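You operate a simulated robot arm through the tools that you are given. There is no shell and no other tool. Be economical: measure what you need, move in short steps, check, and stop when the job is done.

Carry out the task below with a simulated robot arm. There is one attempt and no reset: what you move stays moved.

TASK
Put the small brush and the fresh apple in the steel pot.

It is judged by the outcome, as a careful person would: the job done as asked, and still so three seconds after it is handed in. It fails if anything else is knocked over, pushed out of place, dropped, spilled or broken.

THE ROBOT
A 7-joint arm with a two-finger parallel gripper, fixed in place. Base frame: the origin is at the foot of the arm, x ahead of it, y to its left, z up; the work surface is at about z = 0. Lengths are in m, angles in rad, forces in N, time in s.
With the tool pointing down near the work surface it reaches from about 0.24 to 0.62 m from the base axis. Its first joint turns from -1.152 to 1.152 rad. Payload 2.6 kg.
Tool frame: the origin (TCP) lies between the finger pads and is the grasp point; the fingertips stand 0.03 m ahead of it; z points along the fingers, y is the line along which they close. The gripper opens to 0.094 m. The fingers are 0.028 m wide and 0.01 m thick; the gripper's body (0.05 by 0.096 m) begins 0.055 m behind the TCP.
Orientation is that of the tool frame in the base frame, as a unit quaternion [w, x, y, z]. With the fingers straight down and closing along the base's y, the tool's x points along the base's -x, its y along +y and its z along -z.

THE INTERFACE
- The arm moves only by the tool step_arm. Its argument "plan" is a list of rows, each a list of 7 numbers: the gripper command, from -1 (fully open) to 1 (shut), values between in proportion, then the shift along the base's x, y, z in units of 100 mm (1.0 is 100 mm), then the turn, a rotation vector about the base's x, y, z in units of 45 degrees (1.0 is 45 degrees). In form: [[fingers, tx, ty, tz, rx, ry, rz], ...]. A call has 1 to 8 rows; each row is the pose to reach, as a shift and turn from the pose commanded when the call began. A call with a number of a shift or a turn outside -1 to 1 is refused whole. A row lasts 0.2 s, in which the tool goes at most 0.05 m and 0.15 rad; a call with a longer step from one row to the next is refused whole, and so is a gripper value outside its range. A pose out of reach is approached as far as the arm can. The call stops where the force on the tool passes 40 N (or 10 N more than at its start, if that is more) or the arm is blocked; 0.2 s more then pass. The fingers move at their own pace (about 0.072 m/s each) and stop on an object; they squeeze with about 44 N. The grip force told is the motor's: it shows also when the fingers shut on nothing. Time passes only in rows, and 0.2 s behind the last, so rows that repeat a pose let the fingers close. It gives the time, the measured TCP pose, the force on the tool (base axes), the opening and the grip force at its end, in the units of the frame above (readings bear some noise).
- Cameras (640 x 400 px; columns grow to the right, rows downward): "scene" is fixed at [0.0416, 0.4446, 0.552]; the picture's right is [-0.64, -0.76, 0.00], its down [-0.52, 0.44, -0.74] and it looks along [0.56, -0.48, -0.68] (base axes); focal length 229 px, centre (320, 200). "wrist" rides on the gripper at [-0.037, 0, -0.058] in the tool frame; the picture's right is [0.00, -1.00, 0.00], its down [0.97, 0.00, -0.24] and it looks along [0.24, 0.00, 0.97] (tool axes); focal length 218 px, centre (320, 200).
- camera(camera): a new picture of that camera. No time passes.
- probe_pixels(camera, pixels): for up to 12 pixels [column, row] of the newest picture of that camera ("zoom" is the newest enlarged one), the place [x, y, z] in the base frame of the surface seen there, good to about 0.003 m. No time passes.
- close_up(camera, box): a new picture of the part [left, top, right, bottom] of that camera's present view, enlarged. No time passes.
- finish_job(): hands the job in; it is judged then, once.

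Work in short steps. Measure before you move; look again where a grasp or a placing could have gone wrong, and mend it. You have 60 turns and 20 pictures in all, the two below and enlarged ones among them. Open the gripper and draw the arm clear of the work before you hand the job in, unless the task says otherwise; then end with one line.

The tools are called after "Emit:" as name(argument=value, ...) on one line, values as JSON. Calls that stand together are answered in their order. step_arm: Moves the arm, as the interface text tells. Its arguments: {"type":"object","properties":{"plan":{"type":"array","items":{"type":"array","items":{"type":"number"}}}},"required":["plan"]} The other tools are called the same way: camera (camera) takes a picture; probe_pixels (camera, pixels) gives the place of the surface under pixels of a picture; close_up (camera, box) takes an enlarged picture of a part of a camera's view; finish_job () hands the job in.

At the start:

```text
time_s: 0.0
tcp_pos: [0.3255, 0.0618, 0.3812]
ee_rot: [0.001, 0.0, 1.0, 0.0]
wrist_force: [0.0, 0.6, -0.3]
gripper_width: 0.0941
finger_force: 0.0
```

scene: 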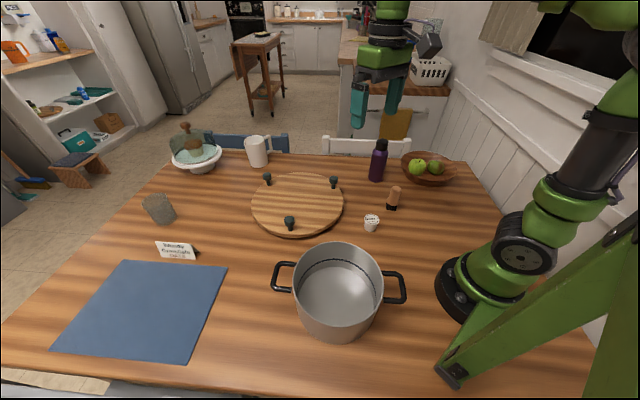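
wrist: 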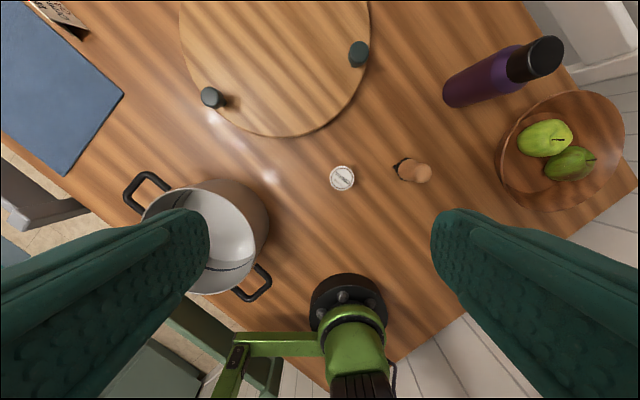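

I look closer at the candidate objects: the bowl with apples near (428,168) and the small brown item near (393,198) in the scene view.

Emit:
close_up(camera="scene", box=[340, 130, 480, 240])

Emit:
close_up(camera="wrist", box=[380, 80, 640, 230])

Emit:
close_up(camera="scene", box=[130, 110, 350, 250])

```text
3.64 times, centred on (410, 185) of scene
```

zoom: 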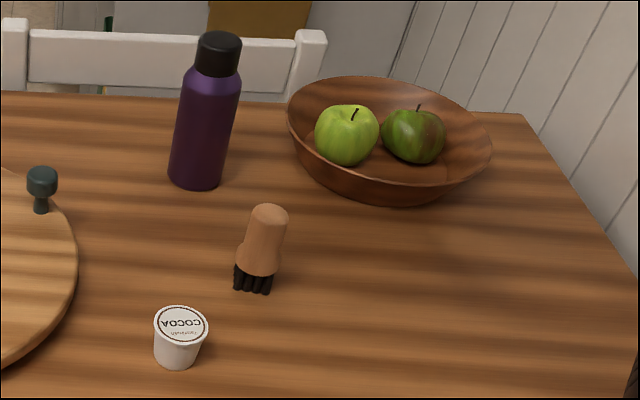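

```text
2.46 times, centred on (510, 155) of wrist
```

zoom: 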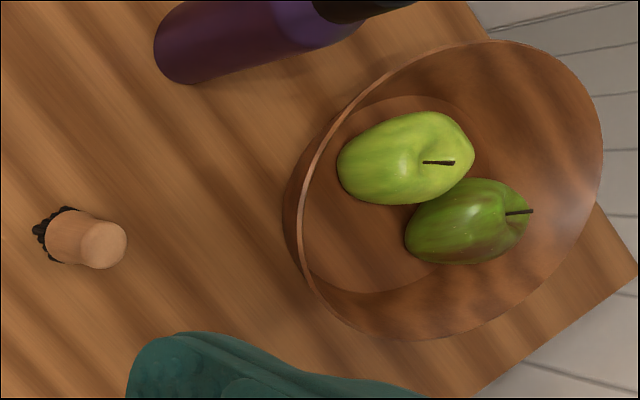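

```text
2.86 times, centred on (240, 180) of scene
```

zoom: 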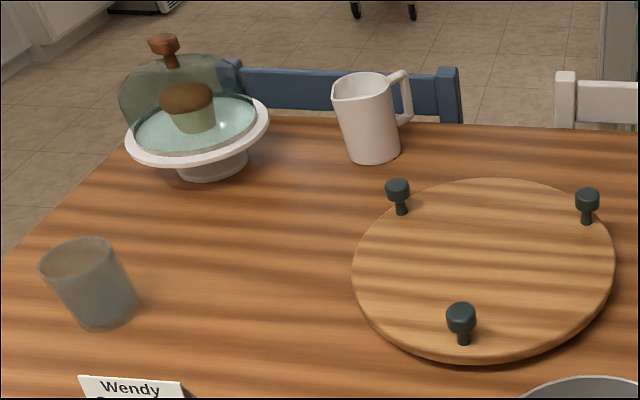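

The fresh apple is the bright green one at scene (417,167); its neighbour is browning. The brush stands at (393,198). I measure these, the bowl and the pot.

Emit:
probe_pixels(camera="scene", pixels=[[395, 188], [393, 198], [391, 208], [417, 167], [418, 160], [411, 168], [436, 166], [403, 157], [427, 184], [338, 292], [336, 243], [338, 338]])

Emit:
probe_pixels(camera="wrist", pixels=[[421, 173], [405, 169], [398, 165], [545, 138], [522, 145], [570, 134], [571, 163], [500, 140], [560, 95], [230, 225], [205, 185], [268, 225]])

Emit:
probe_pixels(camera="scene", pixels=[[296, 275], [382, 280], [280, 278], [400, 290], [345, 243], [378, 183], [380, 142], [371, 219], [460, 165], [405, 180], [440, 158], [421, 176]])

```text
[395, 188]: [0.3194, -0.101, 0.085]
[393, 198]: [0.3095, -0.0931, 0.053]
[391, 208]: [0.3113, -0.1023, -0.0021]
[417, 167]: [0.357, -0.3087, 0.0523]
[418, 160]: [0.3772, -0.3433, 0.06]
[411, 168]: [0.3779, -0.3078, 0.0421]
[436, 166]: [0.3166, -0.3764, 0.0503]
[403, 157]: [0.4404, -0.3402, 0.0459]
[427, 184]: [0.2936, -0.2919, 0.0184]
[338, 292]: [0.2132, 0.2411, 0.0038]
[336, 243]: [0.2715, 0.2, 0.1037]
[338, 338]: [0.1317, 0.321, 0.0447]
```

```text
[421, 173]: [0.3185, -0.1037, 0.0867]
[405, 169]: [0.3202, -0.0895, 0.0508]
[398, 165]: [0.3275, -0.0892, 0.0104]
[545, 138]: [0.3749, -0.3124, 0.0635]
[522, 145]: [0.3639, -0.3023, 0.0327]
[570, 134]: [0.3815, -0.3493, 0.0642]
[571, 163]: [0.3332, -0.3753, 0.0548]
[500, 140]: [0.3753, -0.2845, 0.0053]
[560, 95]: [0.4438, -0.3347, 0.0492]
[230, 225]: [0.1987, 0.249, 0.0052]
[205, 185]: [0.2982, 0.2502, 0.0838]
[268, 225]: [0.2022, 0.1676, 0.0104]
```

```text
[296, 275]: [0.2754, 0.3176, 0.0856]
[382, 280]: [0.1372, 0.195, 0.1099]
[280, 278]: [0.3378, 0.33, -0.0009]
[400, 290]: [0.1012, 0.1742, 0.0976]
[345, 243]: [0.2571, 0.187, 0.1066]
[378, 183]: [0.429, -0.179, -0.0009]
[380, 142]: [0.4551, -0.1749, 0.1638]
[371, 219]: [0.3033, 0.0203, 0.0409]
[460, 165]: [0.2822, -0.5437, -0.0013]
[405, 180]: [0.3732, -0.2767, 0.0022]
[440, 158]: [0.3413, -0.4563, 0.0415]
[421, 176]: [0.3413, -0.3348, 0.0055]
```

Brush: centred about (0.317,-0.098), top at z 0.087. The pot is centred about (0.205,0.25) with its rim at z 0.11. I move above the brush in stages.

Emit:
step_arm(plan=[[-1, 0, -0.3, -0.3, 0, 0, 0], [-1, -0.03, -0.6, -0.6, 0, 0, 0], [-1, -0.05, -0.9, -0.9, 0, 0, 0], [-1, -0.07, -1, -1, 0, 0, 0]])

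Emit:
step_arm(plan=[[-1, 0, -0.3, -0.3, 0, 0, 0], [-1, 0, -0.6, -0.6, 0, 0, 0], [-1, 0, -0.6, -1, 0, 0, 0], [-1, 0, -0.6, -1, 0, 0, 0]])

Emit:
camera(camera="wrist")

```text
time_s: 1.0
tcp_pos: [0.3176, -0.0378, 0.2795]
ee_rot: [0.0, 0.0, 1.0, 0.0]
wrist_force: [-0.2, 0.2, 0.3]
gripper_width: 0.0941
finger_force: 0.1
```

```text
time_s: 2.0
tcp_pos: [0.3196, -0.0985, 0.1812]
ee_rot: [0.001, 0.0, 1.0, 0.0]
wrist_force: [1.4, 0.7, -0.6]
gripper_width: 0.0939
finger_force: 0.0
```

```text
14 pictures are left
```

wrist: 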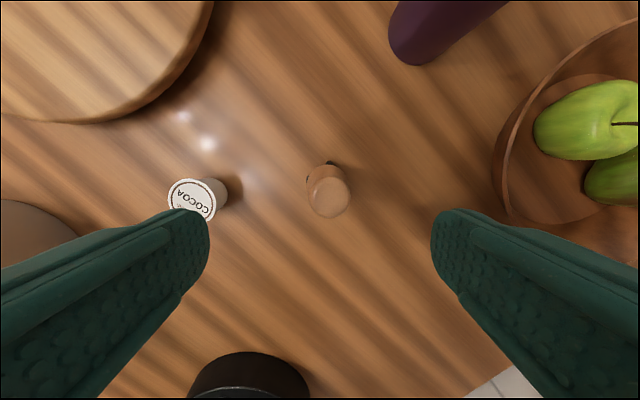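

The brush sits at (328,190), between the fingers. I check its centre once more.

Emit:
probe_pixels(camera="wrist", pixels=[[330, 198], [314, 198], [346, 198], [330, 214], [322, 180], [218, 190], [310, 172]])

```text
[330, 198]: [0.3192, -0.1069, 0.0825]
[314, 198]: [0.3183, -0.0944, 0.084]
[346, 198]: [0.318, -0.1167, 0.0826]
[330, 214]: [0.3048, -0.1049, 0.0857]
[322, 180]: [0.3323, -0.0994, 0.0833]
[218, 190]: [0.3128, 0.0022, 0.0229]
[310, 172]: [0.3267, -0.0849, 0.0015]
```

The centre is about (0.318,-0.104). I descend to z about 0.058 and close.

Emit:
step_arm(plan=[[-1, 0, -0.06, -0.35, 0, 0, 0], [-1, 0, -0.06, -0.7, 0, 0, 0], [-1, 0, -0.06, -1, 0, 0, 0]])

Emit:
step_arm(plan=[[-1, 0, 0, -0.23, 0, 0, 0], [0, 0, 0, -0.23, 0, 0, 0], [1, 0, 0, -0.23, 0, 0, 0], [1, 0, 0, -0.23, 0, 0, 0], [1, 0, 0, -0.23, 0, 0, 0], [1, 0, 0, -0.23, 0, 0, 0]])

```text
time_s: 2.8
tcp_pos: [0.3189, -0.1031, 0.0809]
ee_rot: [0.001, -0.001, 1.0, 0.001]
wrist_force: [0.6, -0.4, -0.9]
gripper_width: 0.0941
finger_force: 0.0
```

```text
time_s: 4.2
tcp_pos: [0.3183, -0.1045, 0.0584]
ee_rot: [0.0, 0.0, 1.0, 0.0]
wrist_force: [0.2, 0.7, -0.1]
gripper_width: 0.0381
finger_force: 44.4
```

The brush is held (opening 38 mm). I lift and carry it toward the pot.

Emit:
step_arm(plan=[[1, 0, 0, 0.3, 0, 0, 0], [1, 0, 0, 0.65, 0, 0, 0], [1, 0, 0, 1, 0, 0, 0]])

Emit:
step_arm(plan=[[1, 0, 0, 0.4, 0, 0, 0], [1, 0, 0.3, 0.7, 0, 0, 0], [1, 0, 0.6, 1, 0, 0, 0], [1, 0, 1, 1, 0, 0, 0]])

Emit:
step_arm(plan=[[1, -0.1, 0.4, 0, 0, 0, 0], [1, -0.2, 0.8, 0, 0, 0, 0], [1, -0.3, 1, 0, 0, 0, 0], [1, -0.3, 1, 0, 0, 0, 0]])

Emit:
camera(camera="wrist")

```text
time_s: 5.0
tcp_pos: [0.3188, -0.104, 0.1604]
ee_rot: [0.0, 0.0, 1.0, 0.0]
wrist_force: [-0.3, -0.4, -0.4]
gripper_width: 0.0379
finger_force: 43.9
```

```text
time_s: 6.0
tcp_pos: [0.3165, -0.0056, 0.2581]
ee_rot: [-0.001, 0.0, 1.0, 0.0]
wrist_force: [0.6, -0.3, -0.9]
gripper_width: 0.0386
finger_force: 43.7
```

```text
time_s: 7.0
tcp_pos: [0.2875, 0.0954, 0.257]
ee_rot: [-0.001, -0.001, 1.0, 0.0]
wrist_force: [-0.7, -0.5, -0.7]
gripper_width: 0.0384
finger_force: 43.4
```

```text
13 pictures are left
```

wrist: 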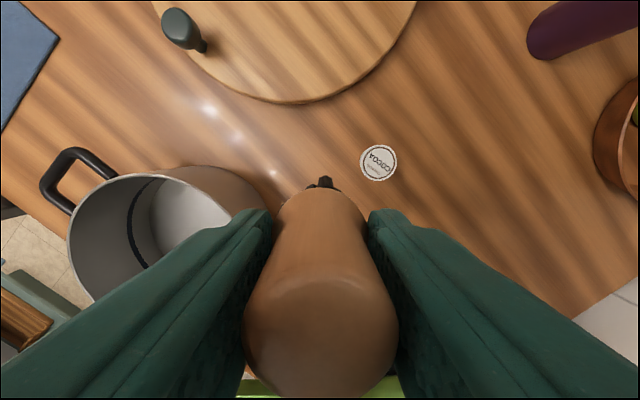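

I measure points on the pot's rim to get its true centre.

Emit:
probe_pixels(camera="wrist", pixels=[[157, 176], [135, 176], [110, 184], [85, 205], [71, 235], [73, 265], [190, 184], [235, 212], [45, 190], [85, 152]])

Emit:
probe_pixels(camera="scene", pixels=[[340, 244], [310, 253], [297, 268], [295, 284], [381, 270], [383, 285], [365, 252], [320, 300], [360, 300]])

```text
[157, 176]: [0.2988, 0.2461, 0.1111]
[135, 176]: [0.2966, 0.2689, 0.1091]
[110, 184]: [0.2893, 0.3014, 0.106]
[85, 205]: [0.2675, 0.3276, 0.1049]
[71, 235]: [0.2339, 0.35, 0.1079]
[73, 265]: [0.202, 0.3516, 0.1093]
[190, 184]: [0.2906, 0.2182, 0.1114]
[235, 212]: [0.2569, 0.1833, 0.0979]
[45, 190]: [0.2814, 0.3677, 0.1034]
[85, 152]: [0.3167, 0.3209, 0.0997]
```

```text
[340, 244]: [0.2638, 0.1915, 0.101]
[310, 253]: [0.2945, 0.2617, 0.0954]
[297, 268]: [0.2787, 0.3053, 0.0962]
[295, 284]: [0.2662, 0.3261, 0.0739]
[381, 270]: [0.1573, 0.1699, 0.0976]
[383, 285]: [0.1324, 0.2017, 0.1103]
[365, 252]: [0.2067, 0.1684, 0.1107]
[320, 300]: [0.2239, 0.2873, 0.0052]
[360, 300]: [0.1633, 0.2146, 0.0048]
```

The pot centre is (0.207,0.258), inner radius about 0.09. I place the brush at (0.240,0.258), leaving the other side free for the apple.

Emit:
step_arm(plan=[[1, -0.1, 0.4, 0, 0, 0, 0], [1, -0.2, 0.8, 0, 0, 0, 0], [1, -0.3, 1, 0, 0, 0, 0]])

Emit:
step_arm(plan=[[1, -0.1, 0.3, 0, 0, 0, 0], [1, -0.18, 0.63, -0.2, 0, 0, 0], [1, -0.18, 0.63, -0.5, 0, 0, 0], [1, -0.18, 0.63, -0.5, 0, 0, 0]])

Emit:
camera(camera="scene")

```text
time_s: 7.8
tcp_pos: [0.2566, 0.1957, 0.2572]
ee_rot: [0.0, 0.0, 1.0, 0.0]
wrist_force: [1.0, 0.1, 0.2]
gripper_width: 0.0381
finger_force: 44.1
```

```text
time_s: 8.8
tcp_pos: [0.2401, 0.259, 0.2077]
ee_rot: [0.0, -0.001, 1.0, -0.001]
wrist_force: [-0.1, 0.3, -0.8]
gripper_width: 0.0383
finger_force: 44.4
```

```text
12 pictures are left
```

scene: 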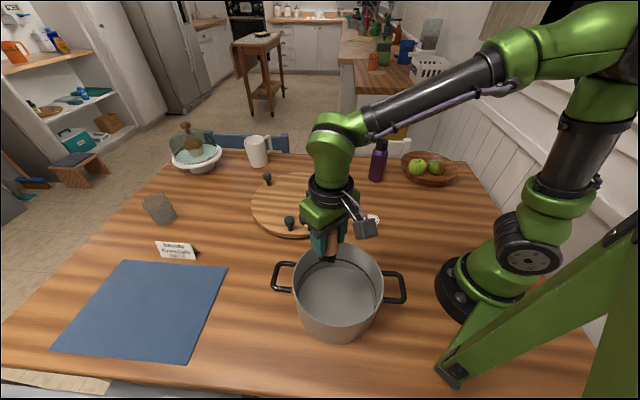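

The brush is over the pot interior. I lower with care, watching the force.

Emit:
step_arm(plan=[[1, 0, 0, -0.3, 0, 0, 0], [1, 0, 0, -0.6, 0, 0, 0], [1, 0, 0, -0.9, 0, 0, 0], [1, 0, 0, -1, 0, 0, 0]])

Emit:
close_up(camera="scene", box=[240, 180, 440, 345])

```text
time_s: 9.8
tcp_pos: [0.2407, 0.2591, 0.1084]
ee_rot: [0.0, 0.001, 1.0, -0.001]
wrist_force: [-0.2, 0.7, -0.9]
gripper_width: 0.0383
finger_force: 44.2
```

```text
2.42 times, centred on (340, 262) of scene
```

zoom: 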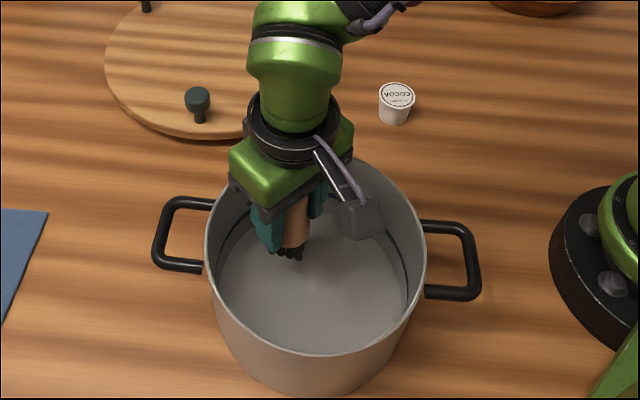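

The gripper is clear of the walls. I lower the last 38 mm and release partly.

Emit:
step_arm(plan=[[1, 0, 0, -0.2, 0, 0, 0], [1, 0, 0, -0.38, 0, 0, 0], [1, 0, 0, -0.38, 0, 0, 0]])

Emit:
close_up(camera="scene", box=[240, 180, 440, 345])

```text
time_s: 10.6
tcp_pos: [0.2394, 0.2579, 0.0688]
ee_rot: [0.0, 0.0, 1.0, 0.0]
wrist_force: [-0.2, 0.2, -0.2]
gripper_width: 0.0381
finger_force: 44.0
```

```text
2.42 times, centred on (340, 262) of scene
```

zoom: 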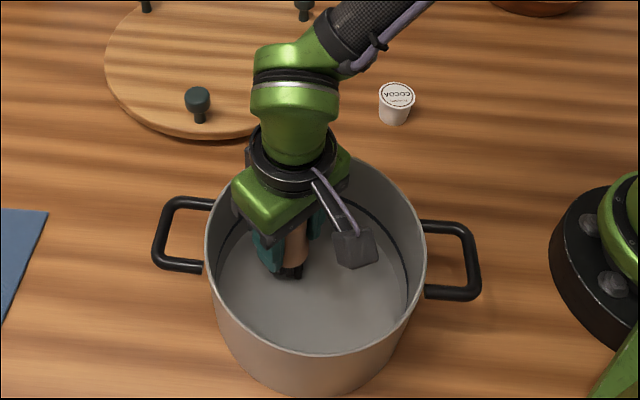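

Now I release and rise straight up.

Emit:
step_arm(plan=[[0.3, 0, 0, 0, 0, 0, 0], [0.3, 0, 0, 0, 0, 0, 0], [0.0, 0, 0, 0, 0, 0, 0], [0.0, 0, 0, 0.2, 0, 0, 0], [0.0, 0, 0, 0.5, 0, 0, 0], [0, 0, 0, 1, 0, 0, 0]])

Emit:
step_arm(plan=[[0, 0, 0, 0.4, 0, 0, 0], [-0.5, 0, 0, 0.8, 0, 0, 0], [-1, 0, -0.3, 1, 0, 0, 0], [-1, 0, -0.7, 1, 0, 0, 0], [-1, 0, -1, 1, 0, 0, 0]])

Emit:
close_up(camera="scene", box=[240, 180, 440, 345])

```text
time_s: 12.0
tcp_pos: [0.2394, 0.2595, 0.1703]
ee_rot: [0.0, 0.0, 1.0, -0.001]
wrist_force: [-0.3, -0.7, 0.2]
gripper_width: 0.0468
finger_force: 0.0
```

```text
time_s: 13.2
tcp_pos: [0.2393, 0.1584, 0.269]
ee_rot: [0.0, 0.0, 1.0, 0.0]
wrist_force: [-0.1, -0.4, 0.2]
gripper_width: 0.0941
finger_force: 0.0
```

```text
2.42 times, centred on (340, 262) of scene
```

zoom: 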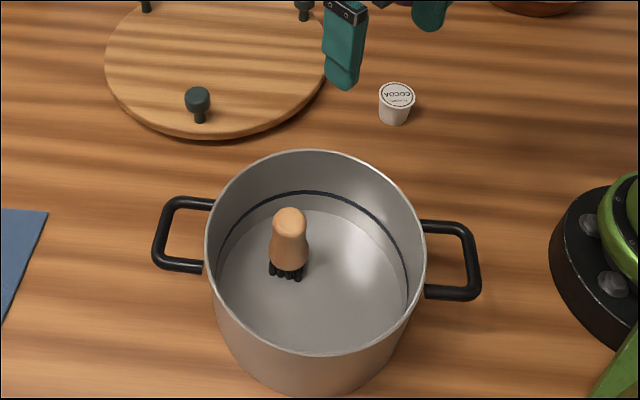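

The brush stands in the pot. I now travel to above the apple, turning the gripper 45° so that the fingers close across the line joining the two apples.

Emit:
step_arm(plan=[[-1, 0.1, -0.35, 0, 0, 0, 0.16], [-1, 0.2, -0.7, 0, 0, 0, 0.33], [-1, 0.3, -1, 0, 0, 0, 0.5]])

Emit:
step_arm(plan=[[-1, 0.1, -0.35, 0, 0, 0, 0.16], [-1, 0.2, -0.7, 0, 0, 0, 0.33], [-1, 0.3, -1, 0, 0, 0, 0.5]])

Emit:
step_arm(plan=[[-1, 0.1, -0.35, 0, 0, 0, 0], [-1, 0.2, -0.7, 0, 0, 0, 0], [-1, 0.3, -1, 0, 0, 0, 0]])

Emit:
step_arm(plan=[[-1, 0.1, -0.35, 0, 0, 0, 0], [-1, 0.15, -0.7, 0, 0, 0, 0], [-1, 0.2, -1, 0, 0, 0, 0], [-1, 0.2, -1, 0, 0, 0, 0]])

Emit:
camera(camera="wrist")

```text
time_s: 14.0
tcp_pos: [0.2698, 0.0586, 0.2692]
ee_rot: [-0.001, -0.196, 0.981, -0.001]
wrist_force: [0.2, -0.2, -0.3]
gripper_width: 0.0939
finger_force: 0.1
```

```text
time_s: 14.8
tcp_pos: [0.3012, -0.042, 0.2698]
ee_rot: [-0.001, -0.384, 0.923, 0.0]
wrist_force: [-0.7, -1.2, 0.0]
gripper_width: 0.0941
finger_force: 0.1
```

```text
time_s: 15.6
tcp_pos: [0.3325, -0.1421, 0.2693]
ee_rot: [0.0, -0.384, 0.924, 0.0]
wrist_force: [0.5, -0.2, -0.5]
gripper_width: 0.0941
finger_force: 0.0
```

```text
time_s: 16.6
tcp_pos: [0.3512, -0.2415, 0.2691]
ee_rot: [0.0, -0.383, 0.924, 0.0]
wrist_force: [0.3, 0.1, -0.1]
gripper_width: 0.0938
finger_force: 0.0
```

```text
8 pictures are left
```

wrist: 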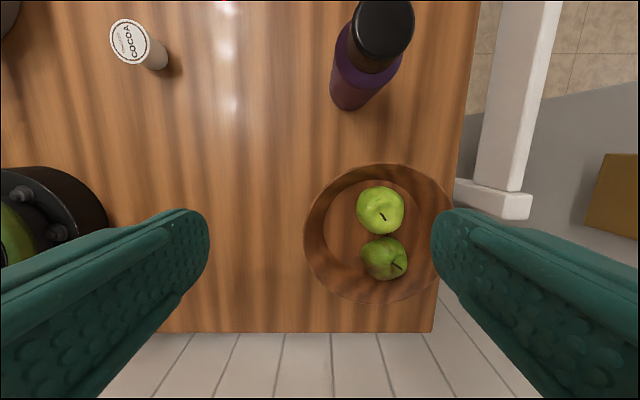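

The fresh apple is at (380,210), the other one directly below it at (384,258) in this view, so the closing line is right. I measure the apple's edges and the bowl's rim.

Emit:
probe_pixels(camera="wrist", pixels=[[380, 210], [360, 210], [402, 211], [380, 190], [380, 230], [385, 256], [385, 240], [306, 240], [452, 205], [385, 165], [343, 210], [418, 210]])

Emit:
close_up(camera="wrist", box=[290, 150, 470, 310])

```text
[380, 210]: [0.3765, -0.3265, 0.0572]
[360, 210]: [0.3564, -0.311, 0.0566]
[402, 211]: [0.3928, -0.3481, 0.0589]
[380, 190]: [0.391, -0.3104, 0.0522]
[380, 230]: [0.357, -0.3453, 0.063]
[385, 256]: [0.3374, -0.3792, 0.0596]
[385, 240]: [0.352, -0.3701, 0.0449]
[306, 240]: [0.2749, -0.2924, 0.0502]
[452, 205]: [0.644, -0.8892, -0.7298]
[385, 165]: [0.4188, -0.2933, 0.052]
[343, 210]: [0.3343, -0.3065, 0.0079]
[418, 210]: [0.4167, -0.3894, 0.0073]
```

```text
2.50 times, centred on (380, 230) of wrist
```

zoom: 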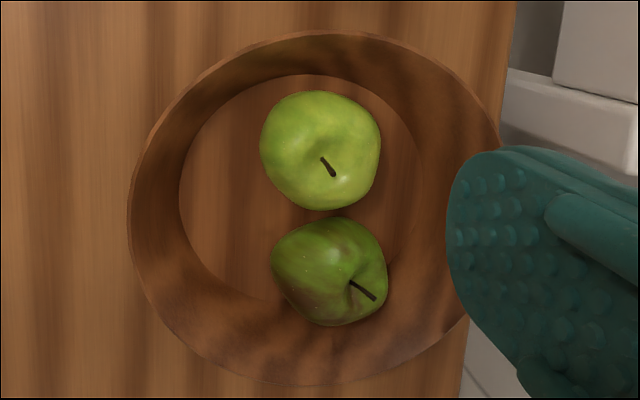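

The apple is centred about (0.375,-0.329), about 53 mm across, with its top at z 0.065. I go above it, fingers partly opened (75 mm) to stay within the bowl.

Emit:
step_arm(plan=[[-0.6, 0.08, -0.3, -0.2, 0, 0, 0], [-0.6, 0.16, -0.6, -0.4, 0, 0, 0], [-0.6, 0.24, -0.88, -0.6, 0, 0, 0], [-0.6, 0.24, -0.88, -1, 0, 0, 0], [-0.6, 0.24, -0.88, -1, 0, 0, 0]])

Emit:
camera(camera="wrist")

```text
time_s: 17.8
tcp_pos: [0.3761, -0.33, 0.1705]
ee_rot: [0.0, -0.383, 0.924, -0.001]
wrist_force: [-0.1, -0.5, -0.2]
gripper_width: 0.075
finger_force: 0.1
```

```text
6 pictures are left
```

wrist: 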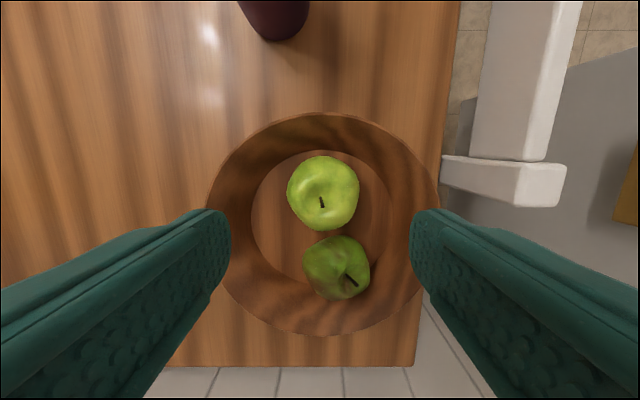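

The apple spans columns 287–359, centred between the fingers. I check its position along the other axis.

Emit:
probe_pixels(camera="wrist", pixels=[[323, 159], [323, 227], [290, 192], [356, 192], [323, 192], [335, 240], [265, 210], [380, 210]])

```text
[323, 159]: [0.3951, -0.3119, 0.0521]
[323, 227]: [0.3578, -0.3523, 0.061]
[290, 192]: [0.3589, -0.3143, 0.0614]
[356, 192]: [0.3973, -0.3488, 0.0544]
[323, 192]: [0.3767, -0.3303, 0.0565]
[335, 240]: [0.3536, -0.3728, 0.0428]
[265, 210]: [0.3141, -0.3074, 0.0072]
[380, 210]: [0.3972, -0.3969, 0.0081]
```

Centre confirmed at (0.377,-0.331). I descend to z about 0.046 and close.

Emit:
step_arm(plan=[[-0.6, 0, 0, -0.35, 0, 0, 0], [-0.6, 0.01, -0.01, -0.7, 0, 0, 0], [-0.6, 0.01, -0.01, -0.95, 0, 0, 0]])

Emit:
step_arm(plan=[[-0.6, 0, 0, -0.15, 0, 0, 0], [-0.6, 0, 0, -0.29, 0, 0, 0], [-0.2, 0, 0, -0.29, 0, 0, 0], [1, 0, 0, -0.29, 0, 0, 0], [1, 0, 0, -0.29, 0, 0, 0], [1, 0, 0, -0.29, 0, 0, 0]])

```text
time_s: 18.6
tcp_pos: [0.3746, -0.3308, 0.0747]
ee_rot: [0.0, -0.382, 0.924, 0.001]
wrist_force: [0.2, -0.3, -0.3]
gripper_width: 0.0747
finger_force: 0.0
```

```text
time_s: 20.0
tcp_pos: [0.3755, -0.3301, 0.0461]
ee_rot: [0.001, -0.383, 0.924, 0.0]
wrist_force: [-0.1, -1.2, -0.3]
gripper_width: 0.0626
finger_force: 43.9
```

The apple is held (opening 63 mm). I lift straight up and check.

Emit:
step_arm(plan=[[1, 0, 0, 0.15, 0, 0, 0], [1, 0, 0, 0.4, 0, 0, 0], [1, 0, 0, 0.7, 0, 0, 0], [1, 0, 0, 1, 0, 0, 0]])

Emit:
step_arm(plan=[[1, 0, 0, 0.4, 0, 0, 0], [1, 0, 0, 0.8, 0, 0, 0], [1, 0, 0, 1, 0, 0, 0]])

Emit:
camera(camera="scene")

```text
time_s: 21.0
tcp_pos: [0.3756, -0.3302, 0.1457]
ee_rot: [0.001, -0.383, 0.924, -0.001]
wrist_force: [0.1, -0.6, -2.4]
gripper_width: 0.0623
finger_force: 43.7
```

```text
time_s: 21.8
tcp_pos: [0.375, -0.3297, 0.2458]
ee_rot: [-0.001, -0.383, 0.924, 0.0]
wrist_force: [0.2, 0.6, -1.8]
gripper_width: 0.0625
finger_force: 43.5
```

```text
5 pictures are left
```

scene: 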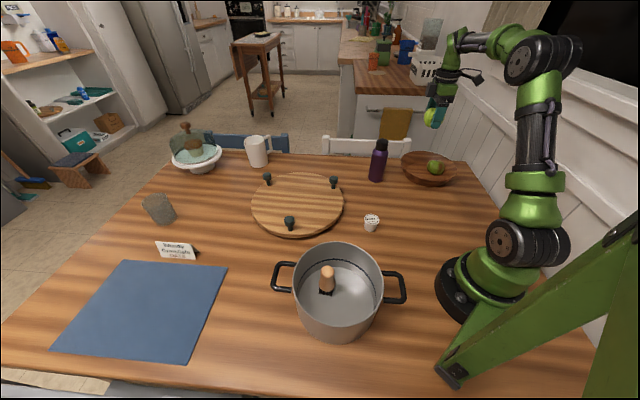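

The brush is in the pot and the apple is lifted, with the other apple left in the bowl. I measure the small box sticking out of the gripper at (475,77), to keep it clear of the pot's rim.

Emit:
probe_pixels(camera="scene", pixels=[[475, 77], [470, 73], [480, 82], [471, 81], [462, 72], [432, 118], [429, 113], [327, 270], [327, 290]])

```text
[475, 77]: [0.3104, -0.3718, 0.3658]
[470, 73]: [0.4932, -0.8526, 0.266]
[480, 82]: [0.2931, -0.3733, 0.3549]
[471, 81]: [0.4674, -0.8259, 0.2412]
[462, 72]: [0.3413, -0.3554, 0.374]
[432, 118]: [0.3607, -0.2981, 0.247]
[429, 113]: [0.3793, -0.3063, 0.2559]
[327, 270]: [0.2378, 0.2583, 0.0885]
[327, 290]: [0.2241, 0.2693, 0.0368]
```

The box rides 0.11 m above the TCP, so it stays above the rim. I carry the apple to the pot, turning back 45° on the way.

Emit:
step_arm(plan=[[1, -0.05, 0.35, 0.1, 0, 0, 0], [1, -0.1, 0.7, 0.1, 0, 0, 0], [1, -0.15, 1, 0.1, 0, 0, 0]])

Emit:
step_arm(plan=[[1, -0.05, 0.35, 0, 0, 0, 0], [1, -0.1, 0.7, 0, 0, 0, 0], [1, -0.15, 1, 0, 0, 0, 0]])

Emit:
step_arm(plan=[[1, -0.05, 0.35, 0, 0, 0, -0.16], [1, -0.1, 0.7, 0, 0, 0, -0.33], [1, -0.15, 1, 0, 0, 0, -0.5]])

Emit:
step_arm(plan=[[1, -0.1, 0.35, 0, 0, 0, -0.16], [1, -0.2, 0.7, 0, 0, 0, -0.33], [1, -0.3, 1, 0, 0, 0, -0.5]])

Emit:
step_arm(plan=[[1, -0.15, 0.35, 0, 0, 0, 0], [1, -0.33, 0.7, 0, 0, 0, 0], [1, -0.5, 1, 0, 0, 0, 0]])

```text
time_s: 22.6
tcp_pos: [0.3598, -0.2296, 0.256]
ee_rot: [0.001, -0.383, 0.924, 0.0]
wrist_force: [0.4, -0.2, -1.1]
gripper_width: 0.0627
finger_force: 44.2
```

```text
time_s: 23.4
tcp_pos: [0.3459, -0.1308, 0.2549]
ee_rot: [-0.001, -0.382, 0.924, 0.0]
wrist_force: [0.5, 0.5, -1.0]
gripper_width: 0.0624
finger_force: 44.3
```

```text
time_s: 24.2
tcp_pos: [0.3286, -0.0295, 0.2556]
ee_rot: [0.0, -0.195, 0.981, -0.001]
wrist_force: [0.4, 0.7, -0.6]
gripper_width: 0.0626
finger_force: 44.2
```

```text
time_s: 25.0
tcp_pos: [0.2998, 0.0698, 0.2572]
ee_rot: [0.0, 0.001, 1.0, 0.0]
wrist_force: [0.0, 0.0, -1.7]
gripper_width: 0.0624
finger_force: 44.1
```

```text
time_s: 25.8
tcp_pos: [0.2481, 0.1703, 0.2546]
ee_rot: [0.0, 0.001, 1.0, 0.0]
wrist_force: [0.0, -0.4, -1.0]
gripper_width: 0.0626
finger_force: 44.4
```

I go over (0.172,0.258) and start lowering.

Emit:
step_arm(plan=[[1, -0.25, 0.35, 0, 0, 0, 0], [1, -0.5, 0.7, 0, 0, 0, 0], [1, -0.77, 0.88, 0, 0, 0, 0], [1, -0.77, 0.88, -0.4, 0, 0, 0], [1, -0.77, 0.88, -0.8, 0, 0, 0], [1, -0.77, 0.88, -0.8, 0, 0, 0]])

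Emit:
close_up(camera="scene", box=[240, 180, 440, 345])

```text
time_s: 27.2
tcp_pos: [0.1726, 0.2583, 0.1754]
ee_rot: [0.0, 0.0, 1.0, -0.001]
wrist_force: [0.1, 0.4, -1.5]
gripper_width: 0.0628
finger_force: 43.2
```

```text
2.42 times, centred on (340, 262) of scene
```

zoom: 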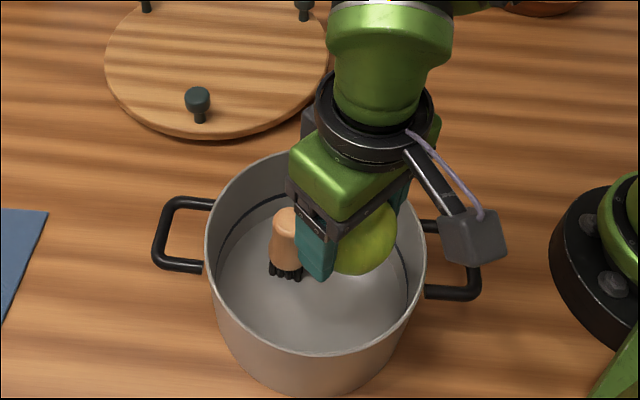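

I check how low the box hangs (zoom (475,262)) and where the apple is relative to the brush.

Emit:
probe_pixels(camera="zoom", pixels=[[472, 264], [455, 258], [447, 240], [498, 255], [470, 235], [360, 270], [345, 240]])

```text
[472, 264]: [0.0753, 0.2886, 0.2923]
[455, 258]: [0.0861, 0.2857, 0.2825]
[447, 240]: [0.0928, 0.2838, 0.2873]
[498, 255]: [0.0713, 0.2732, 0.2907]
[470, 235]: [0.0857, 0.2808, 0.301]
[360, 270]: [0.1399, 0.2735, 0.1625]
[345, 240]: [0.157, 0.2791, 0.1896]
```

The box stays at z 0.15 or more, so it is safe. I lower to TCP z about 0.055 and release there.

Emit:
step_arm(plan=[[1, 0, 0, -0.3, 0, 0, 0], [1, 0, 0, -0.6, 0, 0, 0], [1, 0, 0, -0.8, 0, 0, 0], [1, 0, 0, -1, 0, 0, 0]])

Emit:
step_arm(plan=[[1, 0, 0, -0.1, 0, 0, 0], [1, 0, 0, -0.23, 0, 0, 0], [1, 0, 0, -0.23, 0, 0, 0]])

```text
time_s: 28.2
tcp_pos: [0.1728, 0.258, 0.077]
ee_rot: [0.0, 0.0, 1.0, -0.001]
wrist_force: [-0.3, -0.1, -1.3]
gripper_width: 0.0625
finger_force: 44.2
```

```text
time_s: 29.0
tcp_pos: [0.1725, 0.2579, 0.0525]
ee_rot: [-0.001, 0.0, 1.0, 0.0]
wrist_force: [0.6, -0.4, -1.1]
gripper_width: 0.0622
finger_force: 43.9
```

Release, opening to about 82 mm, and rise.

Emit:
step_arm(plan=[[-0.5, 0, 0, 0, 0, 0, 0], [-0.75, 0, 0, 0, 0, 0, 0], [-0.75, 0, 0, 0, 0, 0, 0], [-0.75, 0, 0, 0.2, 0, 0, 0], [-0.75, 0, 0, 0.5, 0, 0, 0], [-0.75, 0, 0, 1, 0, 0, 0]])

Emit:
step_arm(plan=[[-0.75, 0, 0, 0.4, 0, 0, 0], [-0.75, 0, 0, 0.8, 0, 0, 0], [-1, 0.2, -0.3, 1, 0, 0, 0], [-1, 0.5, -0.6, 1, 0, 0, 0], [-1, 0.7, -1, 1, 0, 0, 0]])

Emit:
step_arm(plan=[[-1, 0.2, -0.3, 0.2, 0, 0, 0], [-1, 0.4, -0.6, 0.4, 0, 0, 0], [-1, 0.6, -1, 0.5, 0, 0, 0]])

Emit:
camera(camera="scene")

```text
time_s: 30.4
tcp_pos: [0.173, 0.2574, 0.1538]
ee_rot: [0.0, 0.0, 1.0, 0.0]
wrist_force: [0.6, -0.2, -0.7]
gripper_width: 0.0821
finger_force: 0.0
```

```text
time_s: 31.6
tcp_pos: [0.2439, 0.1569, 0.2537]
ee_rot: [0.0, -0.001, 1.0, 0.0]
wrist_force: [0.0, 0.7, 0.6]
gripper_width: 0.0941
finger_force: 0.1
```

```text
time_s: 32.4
tcp_pos: [0.3038, 0.0582, 0.3031]
ee_rot: [0.001, 0.0, 1.0, 0.0]
wrist_force: [0.4, -0.2, 0.8]
gripper_width: 0.094
finger_force: 0.0
```

```text
3 pictures are left
```

scene: 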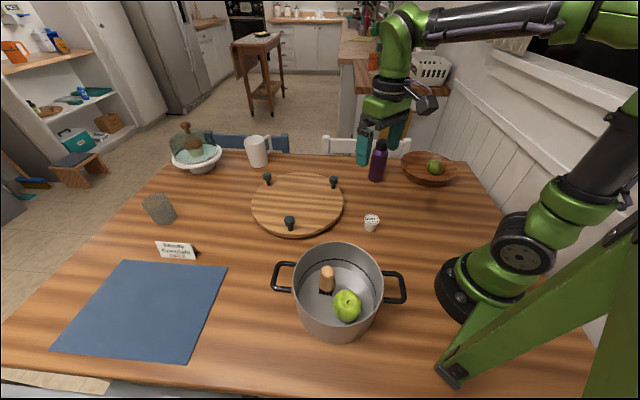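

The brush (327,280) and the fresh apple (347,305) are both in the pot, everything else is in place, and the gripper is open and clear. I hand the job in.

Emit:
finish_job()

```text
The job is handed in.
```

The small brush and the fresh green apple are both in the steel pot; the last picture shows nothing else disturbed, and the arm is open and clear.
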